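You operate a simulated robot arm through the tools that you are given. There is no shell and no other tool.

You run a simulated robot arm. Do the job below in one go: nothing can be reset, and whatever is moved stays where it is left.

## Task
Shut the pad carton's flaps and tape the seam.
Fine: use the tape runner and put it back. Set down upright: tape runner.

The check looks at the end state, three seconds after you hand in, the way a careful person would. Anything else that was tipped, shoved, dropped, spilled or broken makes it a failure.

## Robot
A 6-joint arm with a two-finger gripper, fixed in place. Base frame: the origin is at the foot of the arm, x ahead of it, y to its left, z up. Lengths are in m, angles in rad, forces in N, time in s.
Its first joint turns from -2.897 to 2.897 rad. Payload 2.45 kg.
The TCP is the grasp point between the finger pads, 0.02 m short of the fingertips. In the tool frame z runs along the fingers and y along their closing line. Largest opening 0.14 m; the body of the gripper starts 0.168 m behind the TCP.
Orientation is that of the tool frame in the base frame, as [roll, pitch, yaw] about the fixed x, y, z axes, in that order (R = Rz(yaw) Ry(pitch) Rx(roll)). With the fingers straight down and closing along the base's y, the tool's x points along the base's -x, its y along +y and its z along -z.

## Interface
- The arm moves only by the tool step_arm. Its argument "commands" is a list that holds one entry, the list of rows, each a list of 7 numbers: the turn, a rotation vector about the tool's x, y, z in units of 60 degrees (1.0 is 60 degrees), then the shift along the tool's x, y, z in units of 250 mm (1.0 is 250 mm), then the finger opening in m, from 0 to 0.14. In form: [[[ax, ay, az, dx, dy, dz, hand], ...]]. A call has 1 to 20 rows; each row is the pose to reach, as a shift and turn from the pose commanded when the call began, along the tool's axes at that moment. A call with a number of a shift or a turn outside -1 to 1 is refused whole. Each row takes 0.2 s and may step no farther than 0.05 m and 0.15 rad from the row before; otherwise, or with a gripper value out of range, the whole call is refused. A pose out of reach is approached as far as the arm can. The call stops where the force on the tool passes 40 N (or 10 N more than at its start, if that is more) or the arm is blocked; 0.2 s more then pass. Each finger travels about 0.045 m/s and halts on what it meets, pressing with about 37 N; the grip force reading is that of the motor and also rises with nothing between the fingers. The clock runs only during rows and for 0.2 s after the last one: add rows that repeat a pose to give the fingers time. The reply holds the time, the measured pose of the TCP, the force on the tool along the base axes, the opening and the grip force, in the units named above and with some noise, with the torque about the TCP (base axes, N m) and any sound that the robot's microphone picked up.
- Cameras (640 x 400 px; columns grow to the right, rows downward): "scene" is fixed at [0.3981, -0.6479, 1.7998]; the picture's right is [0.88, -0.48, 0.00], its down [-0.30, -0.54, -0.79] and it looks along [0.38, 0.69, -0.61] (base axes); focal length 361 px, centre (320, 200). "wrist" rides on the gripper at [0.078, 0.011, -0.209] in the tool frame; the picture's right is [-0.14, 0.99, 0.00], its down [-0.92, -0.13, -0.37] and it looks along [-0.36, -0.05, 0.93] (tool axes); focal length 280 px, centre (320, 200). There is no depth. A picture from a camera that has moved, and an enlarged one, comes with that camera's place and axes in the base frame and with its lens. The place of the scene camera against the robot may be out by one fixed shift of up to 0.012 m in any direction.
- camera(camera): a new picture of that camera. It takes no simulated time.
- close_up(camera, box): a new picture of the part [left, top, right, bottom] of that camera's present view, enlarged. It takes no simulated time.
- hand_in(): hands the job in; it is judged then, once.

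Places have to be worked out from the pictures, the camera data and where the tool is seen. Open the gripper and draw the arm clear of the work before you hand the job in, unless the task says otherwise.

The tools are called after "Emit:" as a command line: name --argument value ..., lists and objects as JSON in quotes. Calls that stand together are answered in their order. step_arm: Moves the arm, as the interface text tells. Its arguments: {"type":"object","properties":{"commands":{"type":"array"}},"required":["commands"]} The other tools are called the same way: camera (camera) takes a picture; close_up (camera, box) takes an enlarged picture of a part of a camera's view; hand_in () hands the job in.

At the start:

```text
time: 0.0
tool_pos: [0.6912, -0.0297, 1.3946]
orientation: [3.141, 0.0, 3.14]
ft_force: [-0.8, -0.4, 0.4]
wrist_torque: [0.0, 0.01, -0.01]
opening: 0.1398
gripper_force: 0.0
```

scene: 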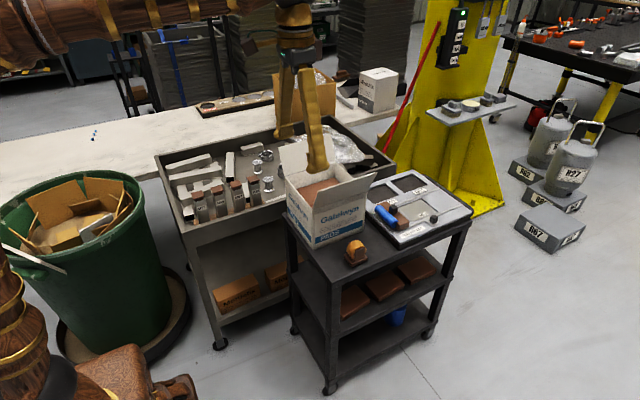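
wrist: 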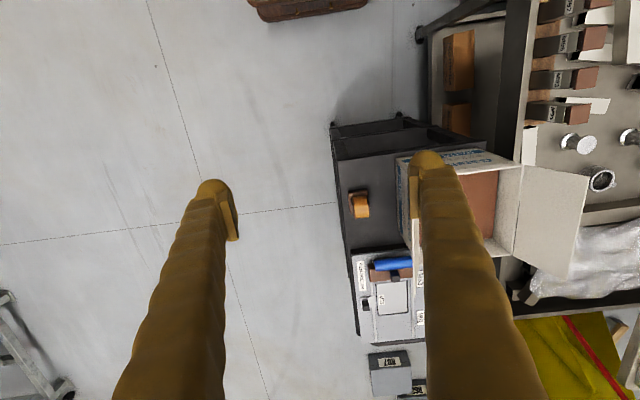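

I'll begin by looking closely at the carton, the tape runner and the surroundings.

Emit:
close_up --camera "scene" --box '[260, 140, 480, 280]'

Emit:
close_up --camera "wrist" --box '[320, 100, 640, 300]'

Emit:
close_up --camera "scene" --box '[360, 170, 480, 250]'

```text
2.86 times, centred on (370, 210) of scene
camera zoom: at [0.3981, -0.6479, 1.7998], right [0.88, -0.48, 0.0], down [-0.3, -0.54, -0.79], along [0.38, 0.69, -0.61], focal length 1031 px, centre (177, 171)
```

zoom: 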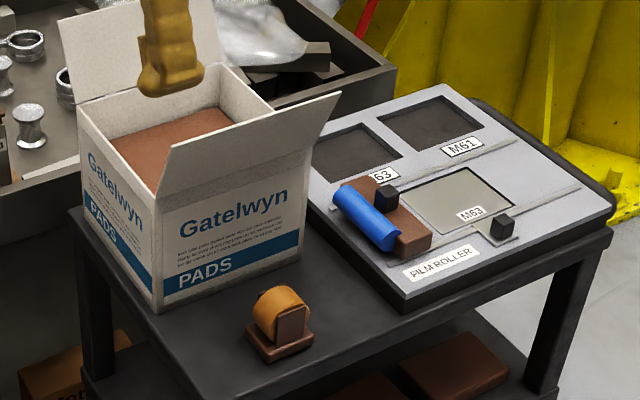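

```text
2.00 times, centred on (480, 200) of wrist
camera zoom: at [0.6119, -0.0178, 1.603], right [0.14, 0.99, 0.0], down [0.92, -0.13, 0.37], along [0.36, -0.05, -0.93], focal length 561 px, centre (0, 200)
```

zoom: 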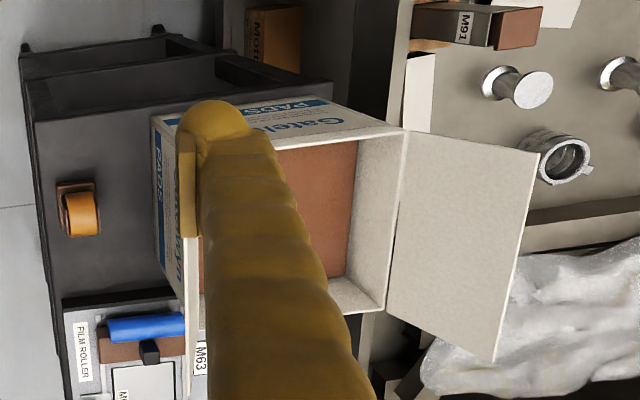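

```text
5.00 times, centred on (420, 210) of scene
camera zoom: at [0.3981, -0.6479, 1.7998], right [0.88, -0.48, 0.0], down [-0.3, -0.54, -0.79], along [0.38, 0.69, -0.61], focal length 1804 px, centre (-180, 150)
```

zoom: 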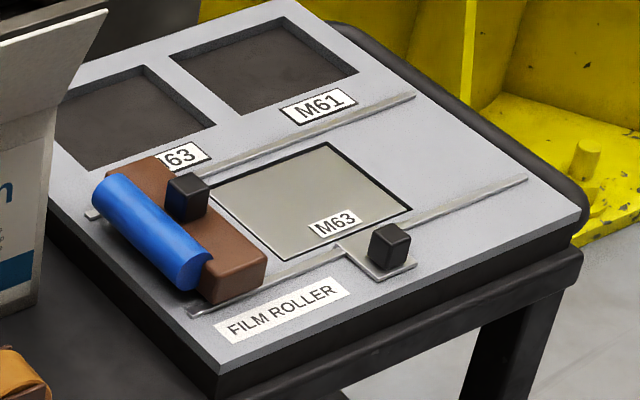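

The carton sits on a cart roughly at x 0.82–1.04, y 0.17–0.38, top z≈1.045; the runner is at about (0.92, 0.05, 0.88). I'll shift the arm sideways, staying high, so the wrist camera looks straight at the carton.

Emit:
step_arm --commands '[[[0, 0, 0, -0.05, 0.143, 0, 0.14], [0, 0, 0, -0.1, 0.286, 0, 0.14], [0, 0, 0, -0.15, 0.429, 0, 0.14], [0, 0, 0, -0.2, 0.571, 0, 0.14], [0, 0, 0, -0.25, 0.714, 0, 0.14], [0, 0, 0, -0.3, 0.857, 0, 0.14], [0, 0, 0, -0.35, 1.0, 0, 0.14], [0, 0, 0, -0.35, 1.0, 0, 0.14]]]'

Emit:
camera --camera "wrist"

Emit:
camera --camera "scene"

```text
time: 1.8
tool_pos: [0.7789, 0.2216, 1.3962]
orientation: [-3.14, 0.0, 3.14]
ft_force: [0.0, 0.4, 0.0]
wrist_torque: [0.03, -0.05, 0.0]
opening: 0.1398
gripper_force: 0.1
```

```text
taken
camera wrist: at [0.6998, 0.232, 1.6038], right [0.14, 0.99, 0.0], down [0.92, -0.13, 0.37], along [0.36, -0.05, -0.93], focal length 280 px, centre (320, 200)
```

wrist: 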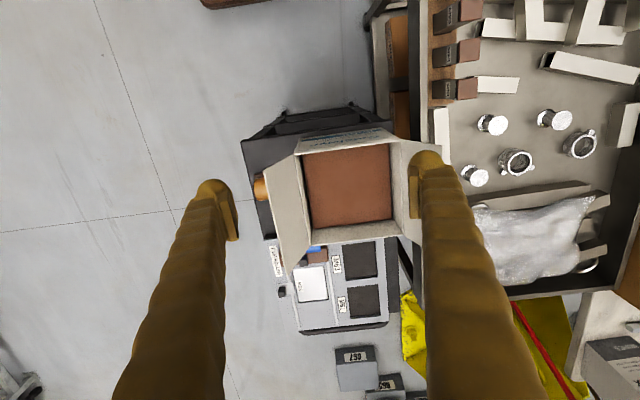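

```text
taken
```

scene: 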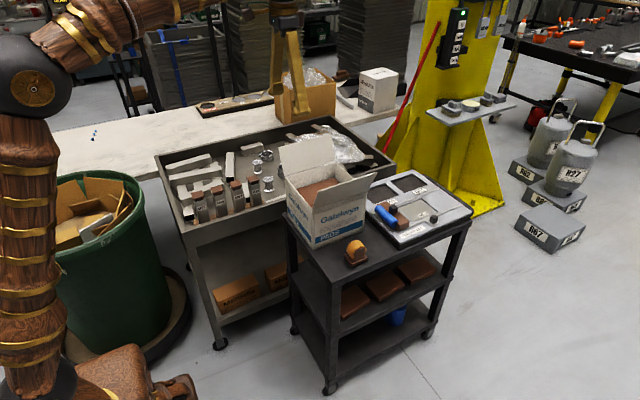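

Emit:
close_up --camera "wrist" --box '[230, 90, 470, 240]'

Emit:
close_up --camera "scene" --box '[270, 120, 390, 270]'

Emit:
close_up --camera "scene" --box '[330, 225, 394, 275]'

```text
2.67 times, centred on (350, 165) of wrist
camera zoom: at [0.6998, 0.232, 1.6038], right [0.14, 0.99, 0.0], down [0.92, -0.13, 0.37], along [0.36, -0.05, -0.93], focal length 748 px, centre (240, 293)
```

zoom: 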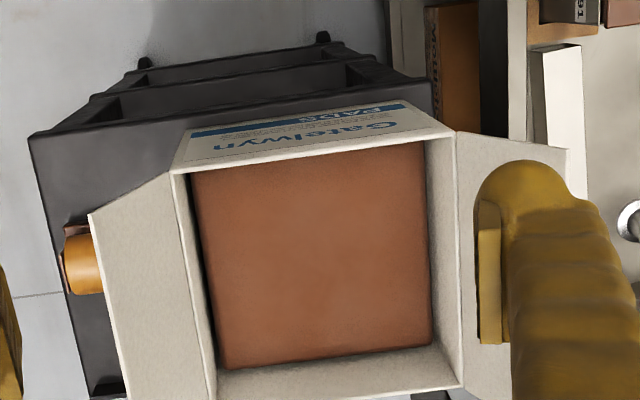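

```text
2.67 times, centred on (330, 195) of scene
camera zoom: at [0.3981, -0.6479, 1.7998], right [0.88, -0.48, 0.0], down [-0.3, -0.54, -0.79], along [0.38, 0.69, -0.61], focal length 962 px, centre (293, 213)
```

zoom: 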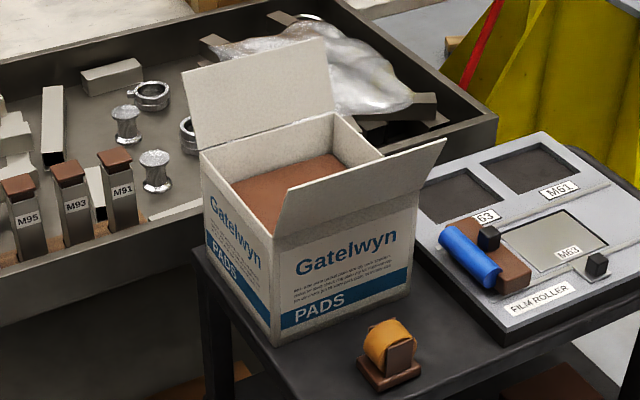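

```text
8.00 times, centred on (362, 250) of scene
camera zoom: at [0.3981, -0.6479, 1.7998], right [0.88, -0.48, 0.0], down [-0.3, -0.54, -0.79], along [0.38, 0.69, -0.61], focal length 2887 px, centre (-16, -200)
```

zoom: 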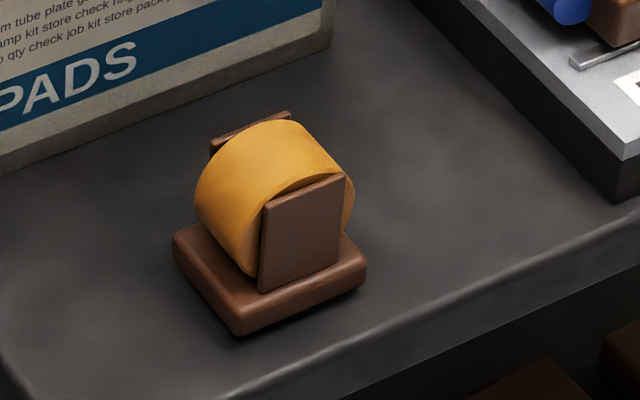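

Triangulating the two wrist views puts the carton at x 0.814–1.031, y 0.163–0.380, rim z≈1.033, with the flaps leaning about 25° outward and their free edges up to z≈1.14. I'll close the fingers to act as a pusher and move to the front of the front flap, staying above it for now.

Emit:
step_arm --commands '[[[0, 0, 0, -0.07, -0.11, 0.05, 0.0], [0, 0, 0, -0.14, -0.22, 0.1, 0.0], [0, 0, 0, -0.21, -0.33, 0.15, 0.0], [0, 0, 0, -0.28, -0.44, 0.2, 0.0], [0, 0, 0, -0.35, -0.55, 0.25, 0.0], [0, 0, 0, -0.42, -0.66, 0.3, 0.0], [0, 0, 0, -0.484, -0.766, 0.36, 0.0], [0, 0, 0, -0.484, -0.766, 0.384, 0.0], [0, 0, 0, -0.484, -0.766, 0.384, 0.0], [0, 0, 0, -0.484, -0.766, 0.384, 0.0]]]'

Emit:
camera --camera "wrist"

Emit:
camera --camera "scene"

```text
time: 4.0
tool_pos: [0.9007, 0.0291, 1.2994]
orientation: [3.141, 0.001, -3.141]
ft_force: [0.3, -0.2, 0.6]
wrist_torque: [0.01, 0.0, 0.04]
opening: 0.0
gripper_force: 29.4
```

```text
taken
camera wrist: at [0.8211, 0.0406, 1.5067], right [0.14, 0.99, 0.0], down [0.92, -0.13, 0.37], along [0.36, -0.05, -0.93], focal length 280 px, centre (320, 200)
```

wrist: 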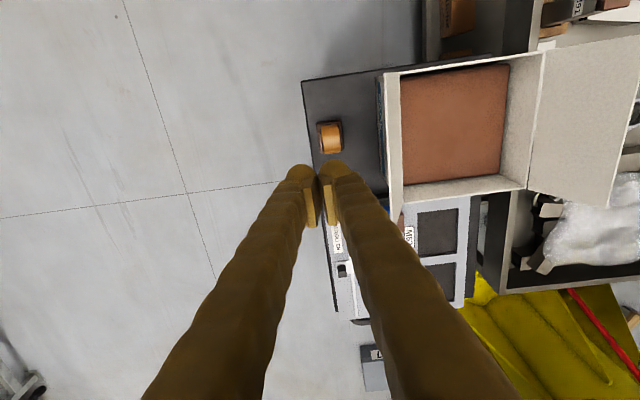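

```text
taken
```

scene: 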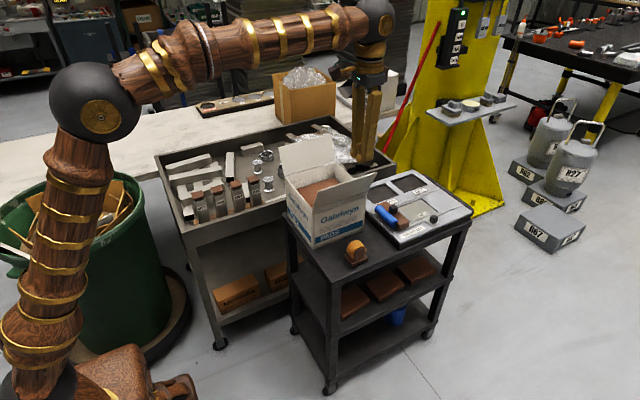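

The fingers are closed and clear, at (0.90, 0.03, 1.30). I'll descend in front of the flap until the tip is at z≈1.09, then sweep toward +y to tip the front flap past vertical.

Emit:
step_arm --commands '[[[0, 0, 0, 0, 0, 0.18, 0.0], [0, 0, 0, 0, 0, 0.36, 0.0], [0, 0, 0, 0, 0, 0.54, 0.0], [0, 0, 0, 0, 0, 0.7, 0.0], [0, 0, 0, 0, 0, 0.76, 0.0], [0, 0, 0, 0, 0.1, 0.76, 0.0], [0, 0, 0, 0, 0.2, 0.76, 0.0], [0, 0, 0, 0, 0.3, 0.76, 0.0], [0, 0, 0, 0, 0.38, 0.76, 0.0], [0, 0, 0, 0, 0.46, 0.76, 0.0], [0, 0, 0, 0, 0.54, 0.76, 0.0], [0, 0, 0, 0, 0.62, 0.76, 0.0], [0, 0, 0, 0, 0.7, 0.76, 0.0], [0, 0, 0, 0, 0.77, 0.76, 0.0]]]'

Emit:
camera --camera "scene"

Emit:
camera --camera "wrist"

```text
time: 7.0
tool_pos: [0.899, 0.2213, 1.1092]
orientation: [3.141, -0.001, 3.138]
ft_force: [0.3, 1.1, 0.5]
wrist_torque: [0.01, 0.04, -0.02]
opening: 0.0001
gripper_force: 29.7
```

```text
taken
```

scene: 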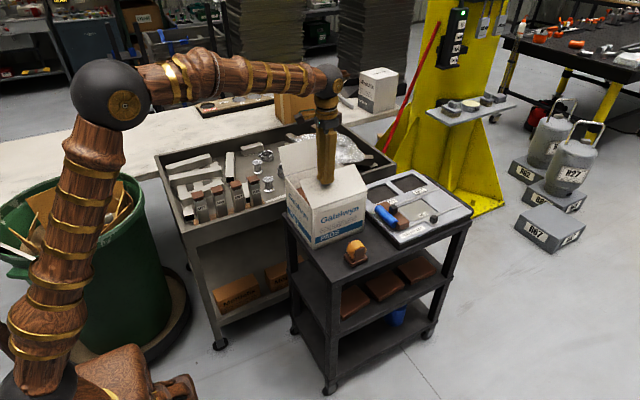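

```text
taken
camera wrist: at [0.8208, 0.2327, 1.3173], right [0.14, 0.99, 0.0], down [0.92, -0.13, 0.37], along [0.36, -0.05, -0.93], focal length 280 px, centre (320, 200)
```

wrist: 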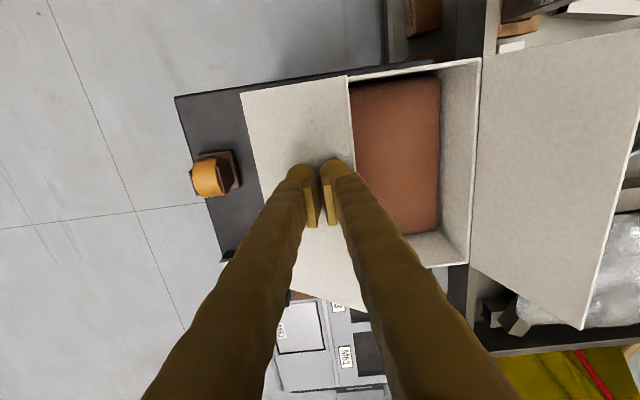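

The front flap has folded in with almost no force. I'll press it down gently until the tip is near the rim height.

Emit:
step_arm --commands '[[[0, 0, 0, 0, 0, 0.05, 0.0], [0, 0, 0, 0, 0, 0.1, 0.0], [0, 0, 0, 0, 0, 0.14, 0.0], [0, 0, 0, 0, 0, 0.17, 0.0], [0, 0, 0, 0, 0, 0.19, 0.0], [0, 0, 0, 0, 0, 0.2, 0.0]]]'

Emit:
camera --camera "wrist"

Emit:
close_up --camera "scene" --box '[270, 120, 390, 270]'

```text
time: 8.6
tool_pos: [0.8995, 0.2233, 1.0629]
orientation: [3.141, 0.004, -3.141]
ft_force: [-4.7, 1.8, 11.7]
wrist_torque: [0.01, 0.11, 0.0]
opening: 0.0061
gripper_force: 28.9
stopped in row 6: the force on the tool passed its limit at 42 N (the readings are from after the stop); the commanded pose is now the measured one
```

```text
taken
camera wrist: at [0.8201, 0.2328, 1.2709], right [0.14, 0.99, 0.0], down [0.92, -0.13, 0.37], along [0.37, -0.05, -0.93], focal length 280 px, centre (320, 200)
```

wrist: 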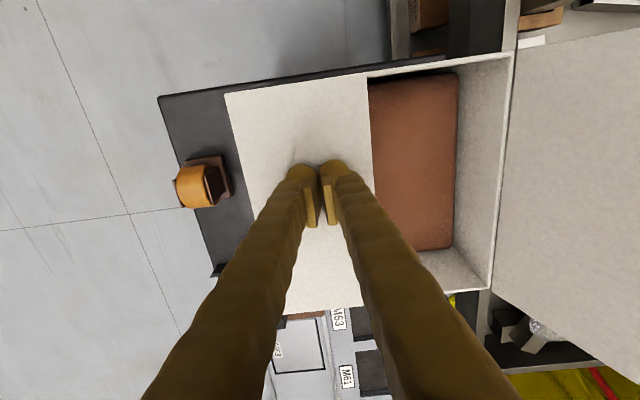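

```text
2.67 times, centred on (330, 195) of scene
camera zoom: at [0.3981, -0.6479, 1.7998], right [0.88, -0.48, 0.0], down [-0.3, -0.54, -0.79], along [0.38, 0.69, -0.61], focal length 962 px, centre (293, 213)
```

zoom: 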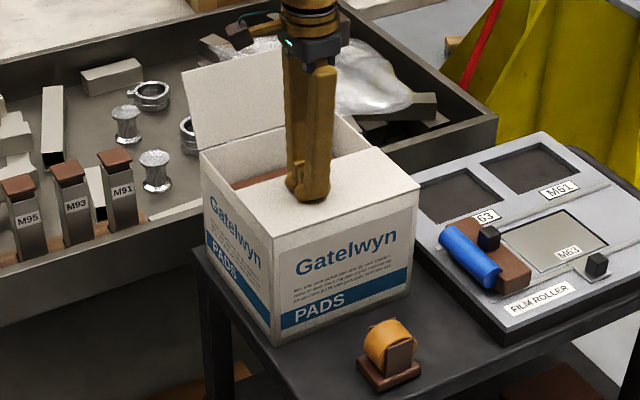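

The front flap is flat, with contact at tip z≈1.042. I'll lift well clear and see whether it stays shut.

Emit:
step_arm --commands '[[[0, 0, 0, 0, 0, -0.05, 0.0], [0, 0, 0, 0, 0, -0.2, 0.0], [0, 0, 0, 0, 0, -0.36, 0.0], [0, 0, 0, 0, 0, -0.52, 0.0], [0, 0, 0, 0, 0, -0.7, 0.0], [0, 0, 0, 0, 0, -0.8, 0.0], [0, 0, 0, 0, 0, -0.8, 0.0]]]'

Emit:
camera --camera "wrist"

Emit:
close_up --camera "scene" --box '[270, 120, 390, 270]'

```text
time: 10.2
tool_pos: [0.8993, 0.2209, 1.2605]
orientation: [3.141, 0.003, 3.14]
ft_force: [-0.5, -0.4, 0.1]
wrist_torque: [0.01, -0.01, 0.02]
opening: 0.0
gripper_force: 29.2
```

```text
taken
camera wrist: at [0.8198, 0.232, 1.4685], right [0.14, 0.99, 0.0], down [0.92, -0.13, 0.37], along [0.37, -0.05, -0.93], focal length 280 px, centre (320, 200)
```

wrist: 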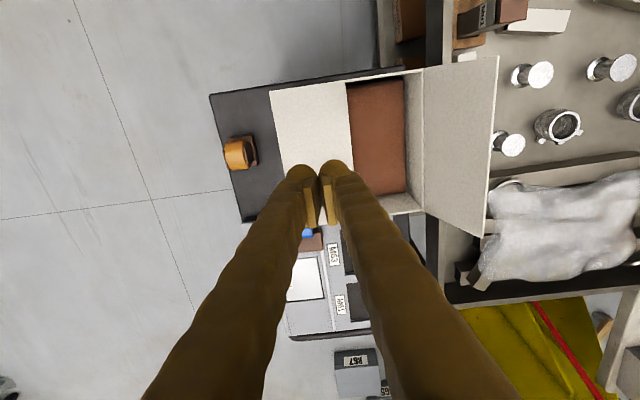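

```text
2.67 times, centred on (330, 195) of scene
camera zoom: at [0.3981, -0.6479, 1.7998], right [0.88, -0.48, 0.0], down [-0.3, -0.54, -0.79], along [0.38, 0.69, -0.61], focal length 962 px, centre (293, 213)
```

zoom: 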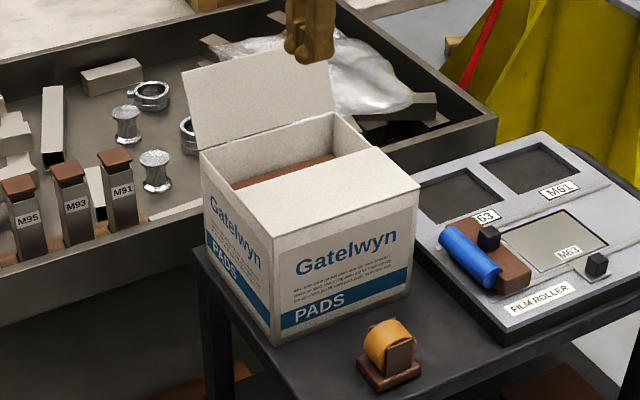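

The front flap stays shut. Now I'll carry the closed fingers over the back flap to its outer side (0.85, 0.47) and take a look before descending.

Emit:
step_arm --commands '[[[0, 0, 0, 0.03, 0.16, 0, 0.0], [0, 0, 0, 0.06, 0.32, 0, 0.0], [0, 0, 0, 0.1, 0.48, 0, 0.0], [0, 0, 0, 0.13, 0.64, 0, 0.0], [0, 0, 0, 0.16, 0.8, 0, 0.0], [0, 0, 0, 0.2, 0.95, 0, 0.0], [0, 0, 0, 0.2, 0.998, 0, 0.0], [0, 0, 0, 0.2, 0.998, 0, 0.0]]]'

Emit:
camera --camera "wrist"

Emit:
camera --camera "scene"

```text
time: 11.9
tool_pos: [0.8507, 0.4721, 1.2623]
orientation: [3.141, 0.004, 3.141]
ft_force: [0.6, -0.4, -0.1]
wrist_torque: [-0.01, 0.03, -0.01]
opening: 0.0002
gripper_force: 29.4
```

```text
taken
camera wrist: at [0.7703, 0.4829, 1.4704], right [0.14, 0.99, 0.0], down [0.92, -0.13, 0.37], along [0.37, -0.05, -0.93], focal length 280 px, centre (320, 200)
```

wrist: 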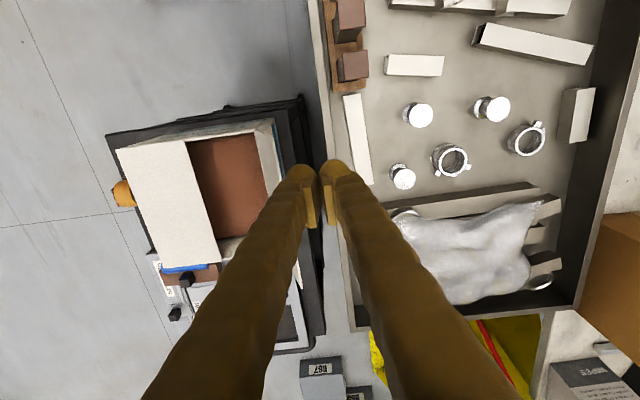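

```text
taken
```

scene: 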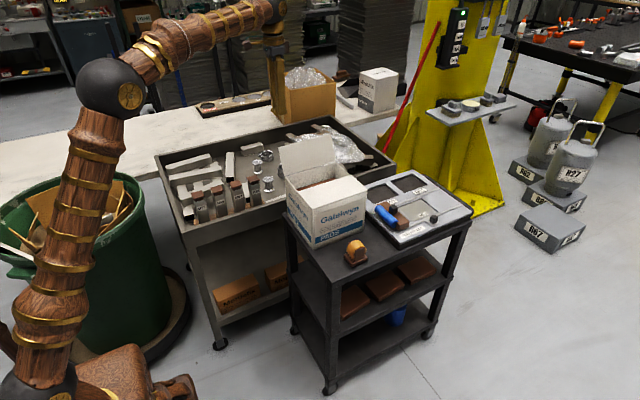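

The flap's free edge is at y≈0.42 and my fingertip is at y≈0.456, with nothing underneath at this height. I'll descend to tip z≈1.09 and sweep toward -y to fold the back flap.

Emit:
step_arm --commands '[[[0, 0, 0, 0, 0, 0.16, 0.0], [0, 0, 0, 0, 0, 0.32, 0.0], [0, 0, 0, 0, 0, 0.48, 0.0], [0, 0, 0, 0, 0, 0.6, 0.0], [0, 0, 0, 0, -0.08, 0.6, 0.0], [0, 0, 0, 0, -0.16, 0.6, 0.0], [0, 0, 0, 0, -0.24, 0.6, 0.0], [0, 0, 0, 0, -0.32, 0.6, 0.0], [0, 0, 0, 0, -0.4, 0.6, 0.0], [0, 0, 0, 0, -0.48, 0.6, 0.0], [0, 0, 0, 0, -0.54, 0.6, 0.0], [0, 0, 0, 0, -0.6, 0.6, 0.0]]]'

Emit:
camera --camera "wrist"

Emit:
close_up --camera "scene" --box '[270, 120, 390, 270]'

```text
time: 14.6
tool_pos: [0.8509, 0.3221, 1.1128]
orientation: [-3.142, 0.003, -3.141]
ft_force: [-0.6, 0.5, 0.2]
wrist_torque: [-0.01, 0.01, 0.02]
opening: 0.0
gripper_force: 29.0
```

```text
taken
camera wrist: at [0.7707, 0.3326, 1.3199], right [0.14, 0.99, 0.0], down [0.92, -0.13, 0.37], along [0.37, -0.05, -0.93], focal length 280 px, centre (320, 200)
```

wrist: 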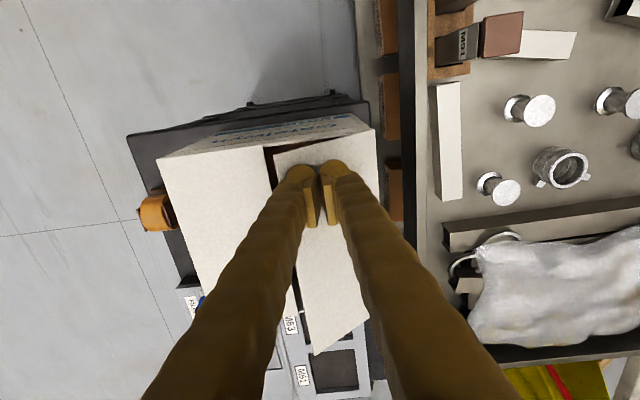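

```text
2.67 times, centred on (330, 195) of scene
camera zoom: at [0.3981, -0.6479, 1.7998], right [0.88, -0.48, 0.0], down [-0.3, -0.54, -0.79], along [0.38, 0.69, -0.61], focal length 962 px, centre (293, 213)
```

zoom: 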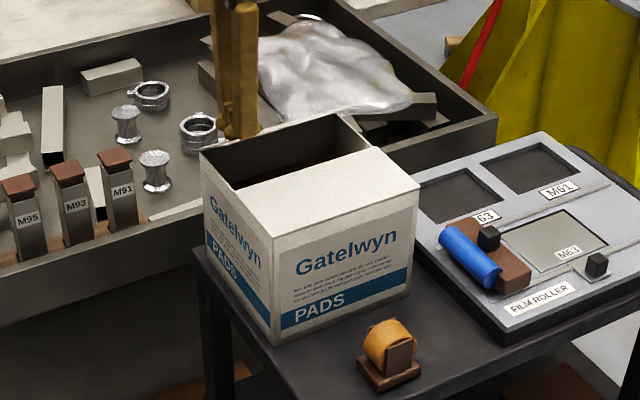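

The back flap is folded past vertical (edge-on to the scene camera). I'll press it down gently to the rim.

Emit:
step_arm --commands '[[[0, 0, 0, 0, 0, 0.04, 0.0], [0, 0, 0, 0, 0, 0.08, 0.0], [0, 0, 0, 0, 0, 0.12, 0.0], [0, 0, 0, 0, 0, 0.15, 0.0], [0, 0, 0, 0, 0, 0.17, 0.0], [0, 0, 0, 0, 0, 0.185, 0.0], [0, 0, 0, 0, 0, 0.193, 0.0], [0, 0, 0, 0, 0, 0.199, 0.0]]]'

Emit:
camera --camera "wrist"

Emit:
close_up --camera "scene" --box '[270, 120, 390, 270]'

```text
time: 16.4
tool_pos: [0.8503, 0.3215, 1.0632]
orientation: [3.139, 0.003, 3.141]
ft_force: [-4.4, -2.2, 12.8]
wrist_torque: [-0.07, 0.14, 0.0]
opening: 0.0062
gripper_force: 29.5
```

```text
taken
camera wrist: at [0.7705, 0.3325, 1.271], right [0.14, 0.99, 0.0], down [0.92, -0.13, 0.37], along [0.37, -0.05, -0.93], focal length 280 px, centre (320, 200)
```

wrist: 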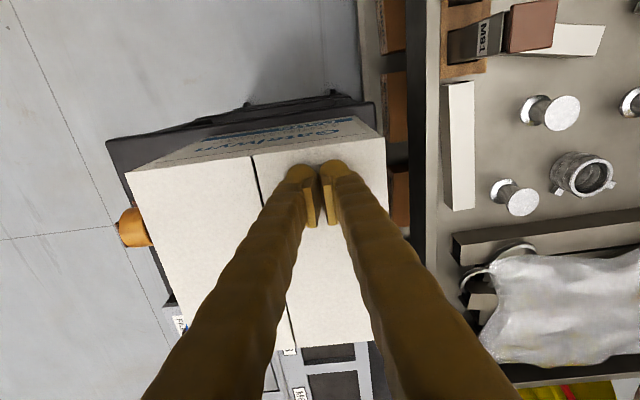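

```text
2.67 times, centred on (330, 195) of scene
camera zoom: at [0.3981, -0.6479, 1.7998], right [0.88, -0.48, 0.0], down [-0.3, -0.54, -0.79], along [0.38, 0.69, -0.61], focal length 962 px, centre (293, 213)
```

zoom: 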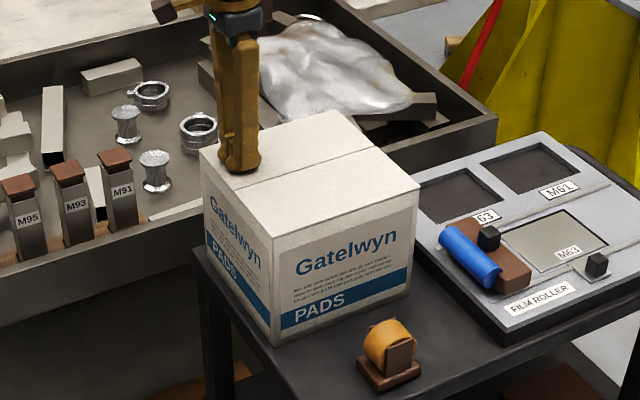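

Both flaps lie flat with the seam at y≈0.270. I'll lift clear and check that they stay shut.

Emit:
step_arm --commands '[[[0, 0, 0, 0, 0, -0.05, 0.0], [0, 0, 0, 0, 0, -0.2, 0.0], [0, 0, 0, 0, 0, -0.36, 0.0], [0, 0, 0, 0, 0, -0.52, 0.0], [0, 0, 0, 0, 0, -0.7, 0.03], [0, 0, 0, 0.05, -0.15, -0.8, 0.06], [0, 0, 0, 0.1, -0.3, -0.85, 0.09], [0, 0, 0, 0.1, -0.3, -0.85, 0.12], [0, 0, 0, 0.1, -0.3, -0.85, 0.14], [0, 0, 0, 0.1, -0.3, -0.85, 0.14], [0, 0, 0, 0.1, -0.3, -0.85, 0.14]]]'

Emit:
camera --camera "wrist"

Emit:
close_up --camera "scene" --box '[270, 120, 390, 270]'

```text
time: 18.8
tool_pos: [0.8268, 0.2476, 1.2752]
orientation: [-3.14, 0.004, -3.14]
ft_force: [0.5, -1.0, -0.5]
wrist_torque: [-0.02, 0.03, -0.02]
opening: 0.1361
gripper_force: 0.1
```

```text
taken
camera wrist: at [0.7456, 0.2584, 1.4828], right [0.14, 0.99, 0.0], down [0.92, -0.13, 0.37], along [0.37, -0.05, -0.93], focal length 280 px, centre (320, 200)
```

wrist: 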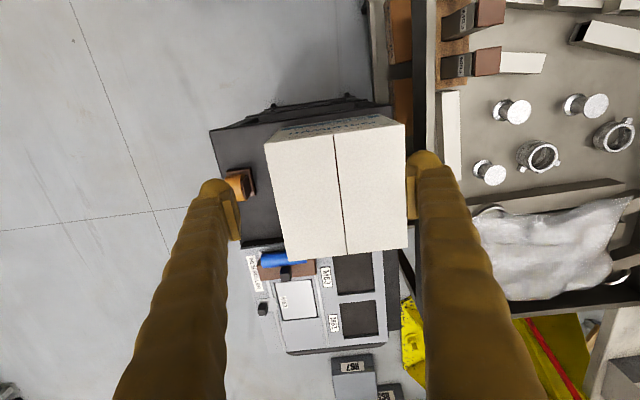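

```text
2.67 times, centred on (330, 195) of scene
camera zoom: at [0.3981, -0.6479, 1.7998], right [0.88, -0.48, 0.0], down [-0.3, -0.54, -0.79], along [0.38, 0.69, -0.61], focal length 962 px, centre (293, 213)
```

zoom: 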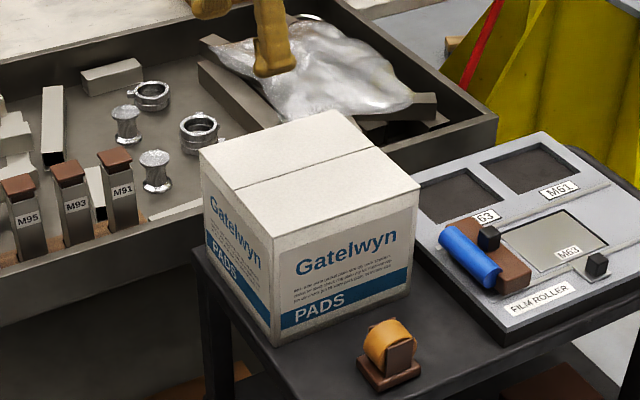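

Both flaps stay shut; the seam runs along x at y≈0.269 from x≈0.814 to 1.030. Next I'll move over toward the runner, in front of the carton, for a close view of it.

Emit:
step_arm --commands '[[[0, 0, 0, 0.02, -0.17, 0, 0.14], [0, 0, 0, 0.04, -0.34, 0, 0.14], [0, 0, 0, 0.06, -0.51, 0, 0.14], [0, 0, 0, 0.08, -0.68, 0, 0.14], [0, 0, 0, 0.1, -0.79, 0.05, 0.14], [0, 0, 0, 0.1, -0.79, 0.22, 0.14], [0, 0, 0, 0.1, -0.79, 0.4, 0.14], [0, 0, 0, 0.1, -0.79, 0.57, 0.14], [0, 0, 0, 0.1, -0.79, 0.65, 0.14], [0, 0, 0, 0.1, -0.79, 0.65, 0.14]]]'

Emit:
close_up --camera "wrist" --box '[220, 60, 460, 210]'

Emit:
camera --camera "wrist"

```text
time: 20.9
tool_pos: [0.8003, 0.0488, 1.1124]
orientation: [-3.14, 0.003, -3.141]
ft_force: [-0.4, 0.5, 0.6]
wrist_torque: [-0.01, -0.01, 0.0]
opening: 0.1399
gripper_force: 0.1
```

```text
2.67 times, centred on (340, 135) of wrist
camera zoom: at [0.72, 0.0593, 1.3199], right [0.14, 0.99, 0.0], down [0.92, -0.13, 0.37], along [0.37, -0.05, -0.93], focal length 748 px, centre (267, 373)
```

zoom: 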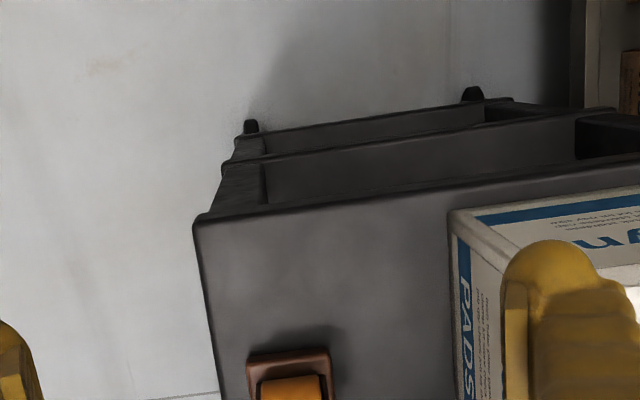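

```text
taken
camera wrist: at [0.72, 0.0593, 1.3199], right [0.14, 0.99, 0.0], down [0.92, -0.13, 0.37], along [0.37, -0.05, -0.93], focal length 280 px, centre (320, 200)
```

wrist: 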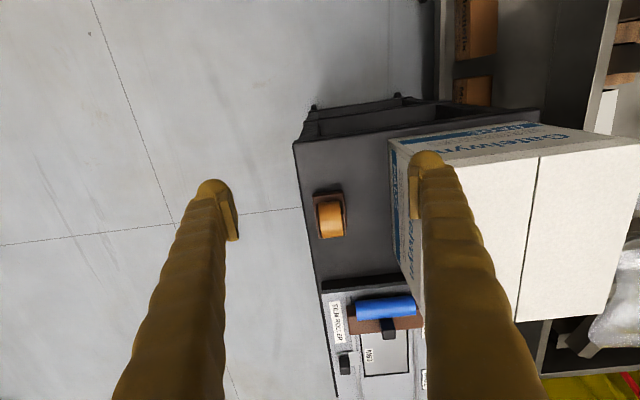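

Emit:
close_up --camera "wrist" --box '[282, 170, 378, 230]'

Emit:
close_up --camera "wrist" --box '[290, 170, 370, 270]'

```text
6.67 times, centred on (330, 200) of wrist
camera zoom: at [0.72, 0.0593, 1.3199], right [0.14, 0.99, 0.0], down [0.92, -0.13, 0.37], along [0.37, -0.05, -0.93], focal length 1869 px, centre (253, 200)
```

zoom: 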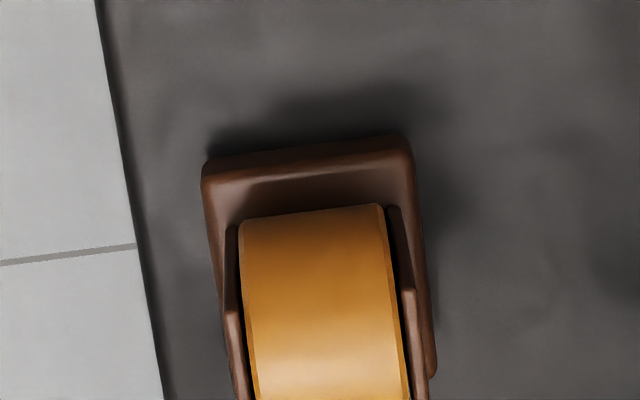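

```text
4.00 times, centred on (330, 220) of wrist
camera zoom: at [0.72, 0.0593, 1.3199], right [0.14, 0.99, 0.0], down [0.92, -0.13, 0.37], along [0.37, -0.05, -0.93], focal length 1122 px, centre (280, 120)
```

zoom: 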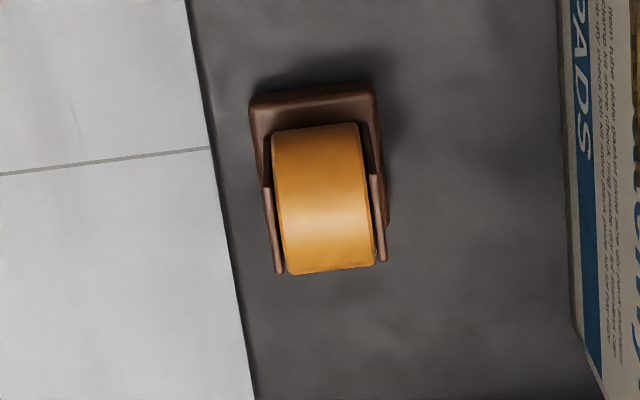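

The runner's cheeks face ±y, spaced ~0.047 m, centred near (0.930, 0.050), base on the table at z≈0.84. Since the far seam end is about 1.05 m out, I'll test reach above the carton with the fingers tilted 30° outward (this still grips the cheeks flat), before picking up anything.

Emit:
step_arm --commands '[[[0, 0, 0, 0, 0, -0.15, 0.14], [0, 0, 0, 0, 0, -0.3, 0.14], [0, 0, 0, 0, 0, -0.45, 0.14], [0, 0, 0, 0, 0.15, -0.55, 0.14], [0, 0, 0, -0.03, 0.3, -0.6, 0.14], [0, 0, 0, -0.06, 0.45, -0.6, 0.14], [0, -0.12, 0, -0.12, 0.6, -0.6, 0.14], [0, -0.24, 0, -0.2, 0.75, -0.6, 0.14], [0, -0.36, 0, -0.3, 0.88, -0.58, 0.14], [0, -0.5, 0, -0.4, 0.88, -0.5, 0.14], [0, -0.5, 0, -0.55, 0.88, -0.4, 0.14], [0, -0.5, 0, -0.7, 0.88, -0.3, 0.14], [0, -0.5, 0, -0.84, 0.88, -0.2, 0.14], [0, -0.5, 0, -0.84, 0.88, -0.2, 0.14], [0, -0.5, 0, -0.84, 0.88, -0.2, 0.14]]]'

Emit:
camera --camera "scene"

Emit:
camera --camera "wrist"

```text
time: 24.1
tool_pos: [1.0109, 0.2692, 1.1629]
orientation: [-3.141, 0.527, 3.14]
ft_force: [0.1, -0.3, -0.4]
wrist_torque: [-0.02, -0.02, 0.02]
opening: 0.14
gripper_force: 0.0
```

```text
taken
```

scene: 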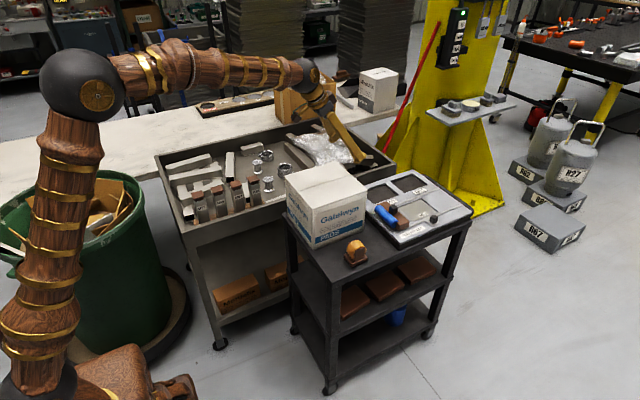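

```text
taken
camera wrist: at [0.8371, 0.2797, 1.3038], right [0.12, 0.99, 0.07], down [0.61, -0.13, 0.78], along [0.78, -0.05, -0.62], focal length 280 px, centre (320, 200)
```

wrist: 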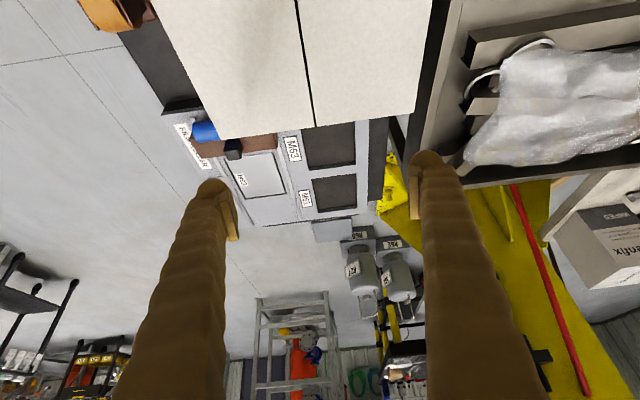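

The tilted reach is fine all the way to the far end. I'll go back to the runner at this tilt, stopping above it to check alignment.

Emit:
step_arm --commands '[[[0, 0, 0, 0.047, -0.146, -0.027, 0.14], [0, 0, 0, 0.093, -0.293, -0.054, 0.13], [0, 0, 0, 0.14, -0.439, -0.081, 0.12], [0, 0, 0, 0.187, -0.585, -0.109, 0.11], [0, 0, 0, 0.233, -0.732, -0.136, 0.1], [0, 0, 0, 0.28, -0.878, -0.163, 0.1], [0, 0, 0, 0.356, -0.878, -0.033, 0.1], [0, 0, 0, 0.431, -0.878, 0.098, 0.1], [0, 0, 0, 0.507, -0.878, 0.228, 0.1], [0, 0, 0, 0.507, -0.878, 0.228, 0.1]]]'

Emit:
camera --camera "wrist"

Emit:
close_up --camera "scene" --box '[310, 170, 430, 270]'

```text
time: 26.4
tool_pos: [0.9283, 0.0507, 1.0477]
orientation: [3.14, 0.528, 3.141]
ft_force: [0.0, -0.8, 0.0]
wrist_torque: [0.03, 0.03, -0.01]
opening: 0.1
gripper_force: 0.0
```

```text
taken
camera wrist: at [0.7555, 0.0608, 1.1892], right [0.12, 0.99, 0.07], down [0.61, -0.13, 0.78], along [0.78, -0.05, -0.62], focal length 280 px, centre (320, 200)
```

wrist: 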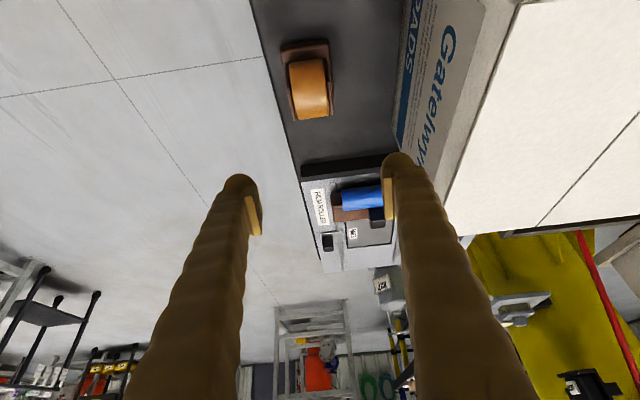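

```text
4.00 times, centred on (370, 220) of scene
camera zoom: at [0.3981, -0.6479, 1.7998], right [0.88, -0.48, 0.0], down [-0.3, -0.54, -0.79], along [0.38, 0.69, -0.61], focal length 1444 px, centre (120, 120)
```

zoom: 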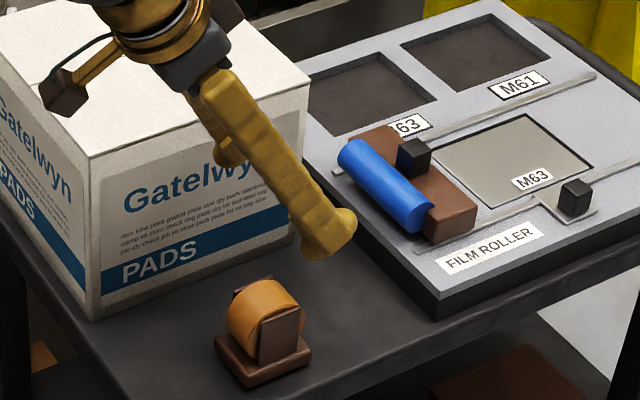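

I'll zoom on the runner from this angle to refine its centre and height before descending.

Emit:
close_up --camera "wrist" --box '[265, 30, 345, 130]'

```text
4.00 times, centred on (305, 80) of wrist
camera zoom: at [0.7555, 0.0608, 1.1892], right [0.12, 0.99, 0.07], down [0.61, -0.13, 0.78], along [0.78, -0.05, -0.62], focal length 1122 px, centre (380, 680)
```

zoom: 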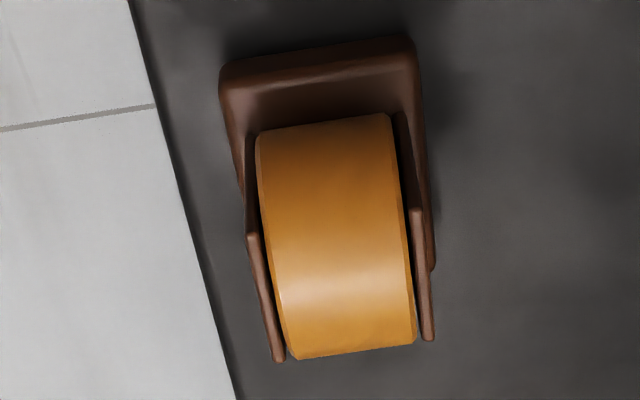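

Estimates agree on cheeks centred near (0.928, 0.050), with the top around z 0.905–0.92 and base top near 0.856. I'll descend vertically, open, to TCP z≈0.893 and check before closing.

Emit:
step_arm --commands '[[[0, 0, 0, 0.08, -0.002, 0.137, 0.1], [0, 0, 0, 0.16, -0.002, 0.274, 0.1], [0, 0, 0, 0.23, -0.002, 0.395, 0.1], [0, 0, 0, 0.28, -0.002, 0.481, 0.1], [0, 0, 0, 0.312, -0.002, 0.536, 0.1], [0, 0, 0, 0.312, -0.002, 0.536, 0.1]]]'

Emit:
camera --camera "wrist"

Emit:
close_up --camera "scene" --box '[325, 210, 405, 270]'

```text
time: 27.8
tool_pos: [0.9291, 0.0501, 0.8942]
orientation: [-3.141, 0.526, 3.14]
ft_force: [-0.1, -0.2, -0.1]
wrist_torque: [0.0, -0.02, -0.02]
opening: 0.1002
gripper_force: 0.0
```

```text
taken
camera wrist: at [0.7555, 0.0595, 1.0345], right [0.12, 0.99, 0.07], down [0.61, -0.13, 0.78], along [0.78, -0.05, -0.62], focal length 280 px, centre (320, 200)
```

wrist: 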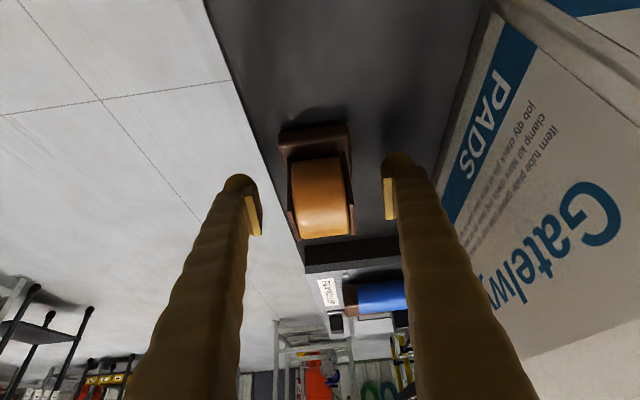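

```text
6.67 times, centred on (365, 240) of scene
camera zoom: at [0.3981, -0.6479, 1.7998], right [0.88, -0.48, 0.0], down [-0.3, -0.54, -0.79], along [0.38, 0.69, -0.61], focal length 2406 px, centre (20, -67)
```

zoom: 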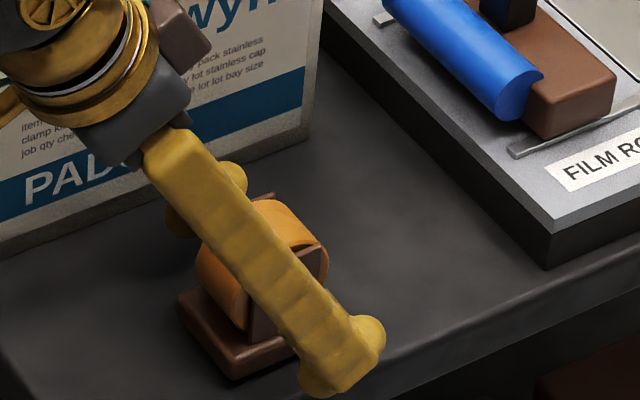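

The pads straddle the cheeks at the right height. I'll close on them.

Emit:
step_arm --commands '[[[0, 0, 0, 0, 0, 0, 0.08], [0, 0, 0, 0, 0, 0, 0.065], [0, 0, 0, 0, 0, 0, 0.055], [0, 0, 0, 0, 0, 0, 0.045], [0, 0, 0, 0, 0, 0, 0.035], [0, 0, 0, 0, 0, 0, 0.02], [0, 0, 0, 0, 0, 0, 0.02], [0, 0, 0, 0, 0, 0, 0.02]]]'

Emit:
camera --camera "wrist"

Emit:
close_up --camera "scene" --box '[325, 210, 405, 270]'

```text
time: 29.6
tool_pos: [0.9292, 0.0494, 0.8946]
orientation: [3.139, 0.527, 3.14]
ft_force: [0.4, -0.8, 1.3]
wrist_torque: [-0.11, 0.02, -0.02]
opening: 0.0453
gripper_force: 36.9
```

```text
taken
camera wrist: at [0.7556, 0.0595, 1.0348], right [0.12, 0.99, 0.07], down [0.61, -0.13, 0.78], along [0.78, -0.05, -0.62], focal length 280 px, centre (320, 200)
```

wrist: 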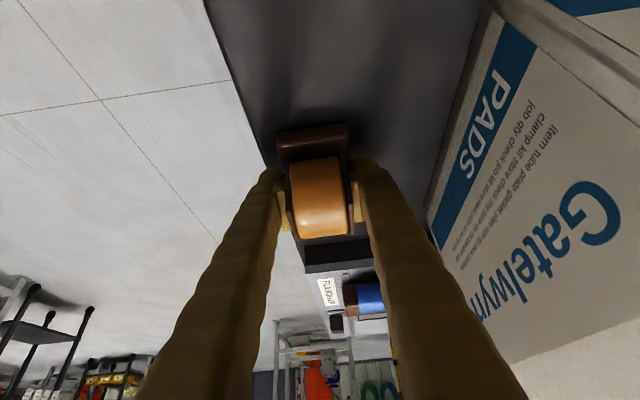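

```text
6.67 times, centred on (365, 240) of scene
camera zoom: at [0.3981, -0.6479, 1.7998], right [0.88, -0.48, 0.0], down [-0.3, -0.54, -0.79], along [0.38, 0.69, -0.61], focal length 2406 px, centre (20, -67)
```

zoom: 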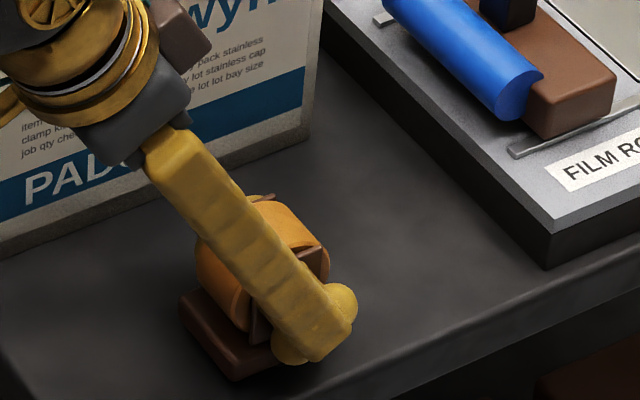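

Gripped at 0.045 m with 37 N, grasp pose (0.929, 0.0495, 0.8945). I'll lift straight up above carton-top height and check the runner stayed level in the grip.

Emit:
step_arm --commands '[[[0, 0, 0, -0.02, 0, -0.0345, 0.02], [0, 0, 0, -0.08, 0, -0.138, 0.02], [0, 0, 0, -0.16, 0, -0.275, 0.02], [0, 0, 0, -0.24, 0, -0.412, 0.02], [0, 0, 0, -0.32, 0, -0.549, 0.02], [0, 0, 0, -0.4, 0, -0.686, 0.02], [0, 0, 0, -0.48, 0, -0.823, 0.02], [0, 0, 0, -0.535, 0, -0.917, 0.02], [0, 0, 0, -0.535, 0, -0.917, 0.02]]]'

Emit:
camera --camera "wrist"

Emit:
close_up --camera "scene" --box '[290, 130, 450, 260]'

```text
time: 31.6
tool_pos: [0.9302, 0.0499, 1.1604]
orientation: [3.139, 0.527, 3.14]
ft_force: [0.6, -0.9, -2.3]
wrist_torque: [-0.01, -0.02, 0.01]
opening: 0.0455
gripper_force: 36.8
```

```text
taken
camera wrist: at [0.756, 0.0604, 1.3009], right [0.12, 0.99, 0.07], down [0.61, -0.13, 0.78], along [0.78, -0.05, -0.62], focal length 280 px, centre (320, 200)
```

wrist: 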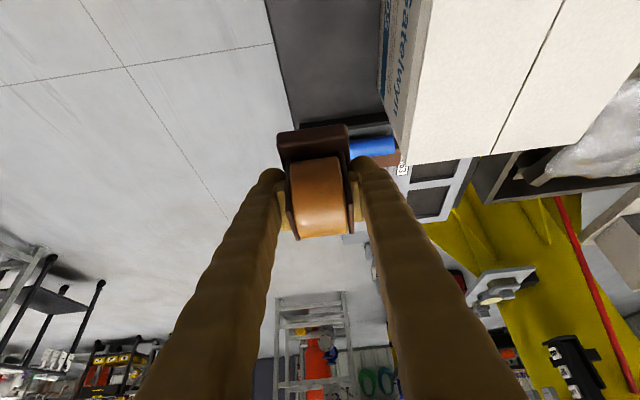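

```text
3.08 times, centred on (370, 195) of scene
camera zoom: at [0.3981, -0.6479, 1.7998], right [0.88, -0.48, 0.0], down [-0.3, -0.54, -0.79], along [0.38, 0.69, -0.61], focal length 1110 px, centre (166, 215)
```

zoom: 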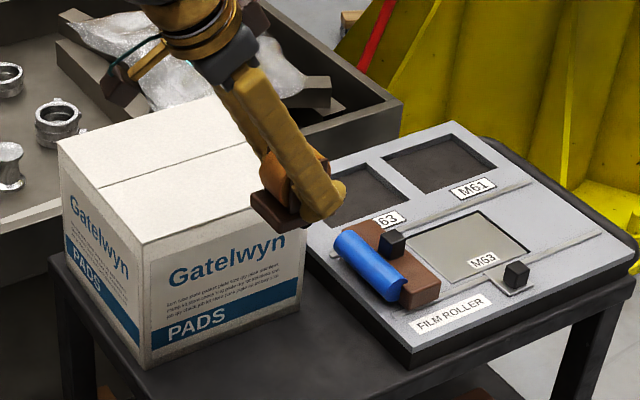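

The runner is held level and weighs ~2.5 N. I'll carry it over the near end of the seam (x≈0.826, y≈0.269), staying above the carton.

Emit:
step_arm --commands '[[[0, 0, 0, 0.06, 0.146, -0.035, 0.02], [0, 0, 0, 0.12, 0.292, -0.07, 0.02], [0, 0, 0, 0.18, 0.438, -0.105, 0.02], [0, 0, 0, 0.24, 0.584, -0.14, 0.02], [0, 0, 0, 0.3, 0.73, -0.175, 0.02], [0, 0, 0, 0.359, 0.876, -0.21, 0.02], [0, 0, 0, 0.4, 0.876, -0.141, 0.02], [0, 0, 0, 0.43, 0.876, -0.088, 0.02], [0, 0, 0, 0.449, 0.876, -0.055, 0.02], [0, 0, 0, 0.449, 0.876, -0.055, 0.02]]]'

Emit:
camera --camera "wrist"

Emit:
close_up --camera "scene" --box '[260, 120, 400, 240]'

```text
time: 33.8
tool_pos: [0.8244, 0.2687, 1.1163]
orientation: [-3.14, 0.529, 3.14]
ft_force: [0.7, -0.1, -2.3]
wrist_torque: [-0.04, 0.02, -0.01]
opening: 0.0452
gripper_force: 36.6
```

```text
taken
camera wrist: at [0.6518, 0.2793, 1.2566], right [0.12, 0.99, 0.07], down [0.61, -0.13, 0.78], along [0.78, -0.05, -0.62], focal length 280 px, centre (320, 200)
```

wrist: 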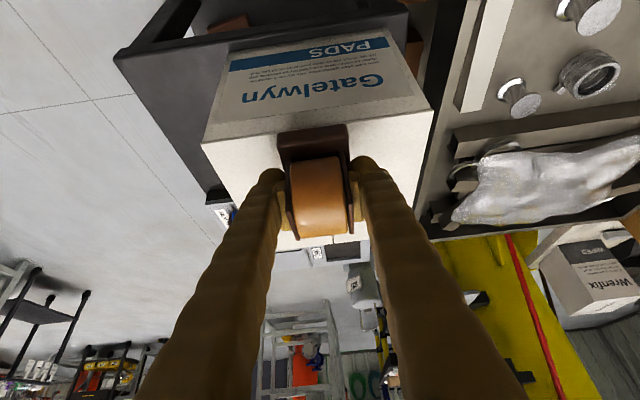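

```text
3.33 times, centred on (330, 180) of scene
camera zoom: at [0.3981, -0.6479, 1.7998], right [0.88, -0.48, 0.0], down [-0.3, -0.54, -0.79], along [0.38, 0.69, -0.61], focal length 1203 px, centre (287, 267)
```

zoom: 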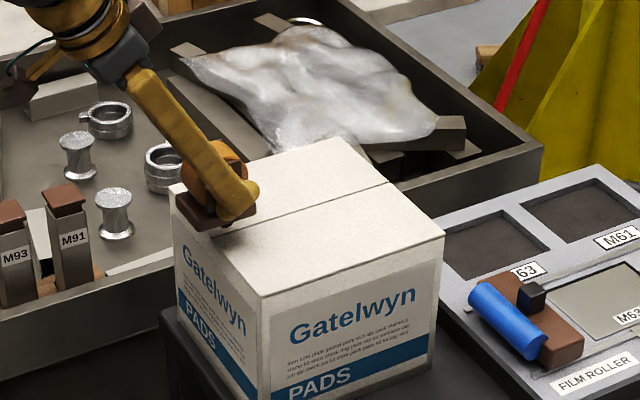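

The runner is aligned over the seam's near end. I'll lower in small increments to find contact.

Emit:
step_arm --commands '[[[0, 0, 0, 0.012, 0, 0.021, 0.02], [0, 0, 0, 0.024, 0, 0.041, 0.02], [0, 0, 0, 0.032, 0, 0.055, 0.02], [0, 0, 0, 0.032, 0, 0.055, 0.02]]]'

Emit:
close_up --camera "scene" --box '[280, 150, 340, 200]'

```text
time: 34.8
tool_pos: [0.8242, 0.269, 1.0998]
orientation: [3.14, 0.526, 3.14]
ft_force: [-0.8, 0.2, -2.7]
wrist_torque: [0.01, -0.05, 0.0]
opening: 0.0457
gripper_force: 37.5
```

```text
8.00 times, centred on (310, 175) of scene
camera zoom: at [0.3981, -0.6479, 1.7998], right [0.88, -0.48, 0.0], down [-0.3, -0.54, -0.79], along [0.38, 0.69, -0.61], focal length 2887 px, centre (400, 400)
```

zoom: 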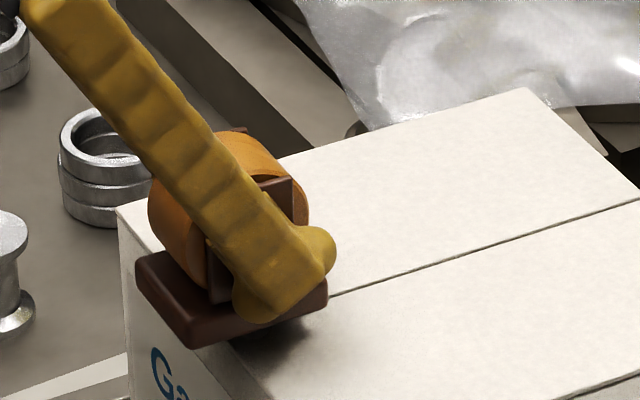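

No contact yet at 1.100. I'll lower by another 6 mm, then in 2–3 mm steps.

Emit:
step_arm --commands '[[[0, 0, 0, 0.006, 0, 0.0104, 0.02], [0, 0, 0, 0.012, 0, 0.0207, 0.02], [0, 0, 0, 0.012, 0, 0.0207, 0.02]]]'

```text
time: 35.5
tool_pos: [0.8252, 0.2683, 1.0938]
orientation: [3.139, 0.528, 3.14]
ft_force: [0.3, -0.3, -2.5]
wrist_torque: [-0.03, 0.01, -0.02]
opening: 0.0452
gripper_force: 37.0
```

Still free at 1.094; I'll go 3 mm further.

Emit:
step_arm --commands '[[[0, 0, 0, 0.003, 0, 0.0052, 0.02], [0, 0, 0, 0.006, 0, 0.0104, 0.02], [0, 0, 0, 0.006, 0, 0.0104, 0.02]]]'

```text
time: 36.4
tool_pos: [0.8262, 0.2686, 1.0915]
orientation: [3.14, 0.529, 3.14]
ft_force: [0.1, 0.5, -2.0]
wrist_torque: [0.0, -0.01, -0.02]
opening: 0.0456
gripper_force: 37.2
```

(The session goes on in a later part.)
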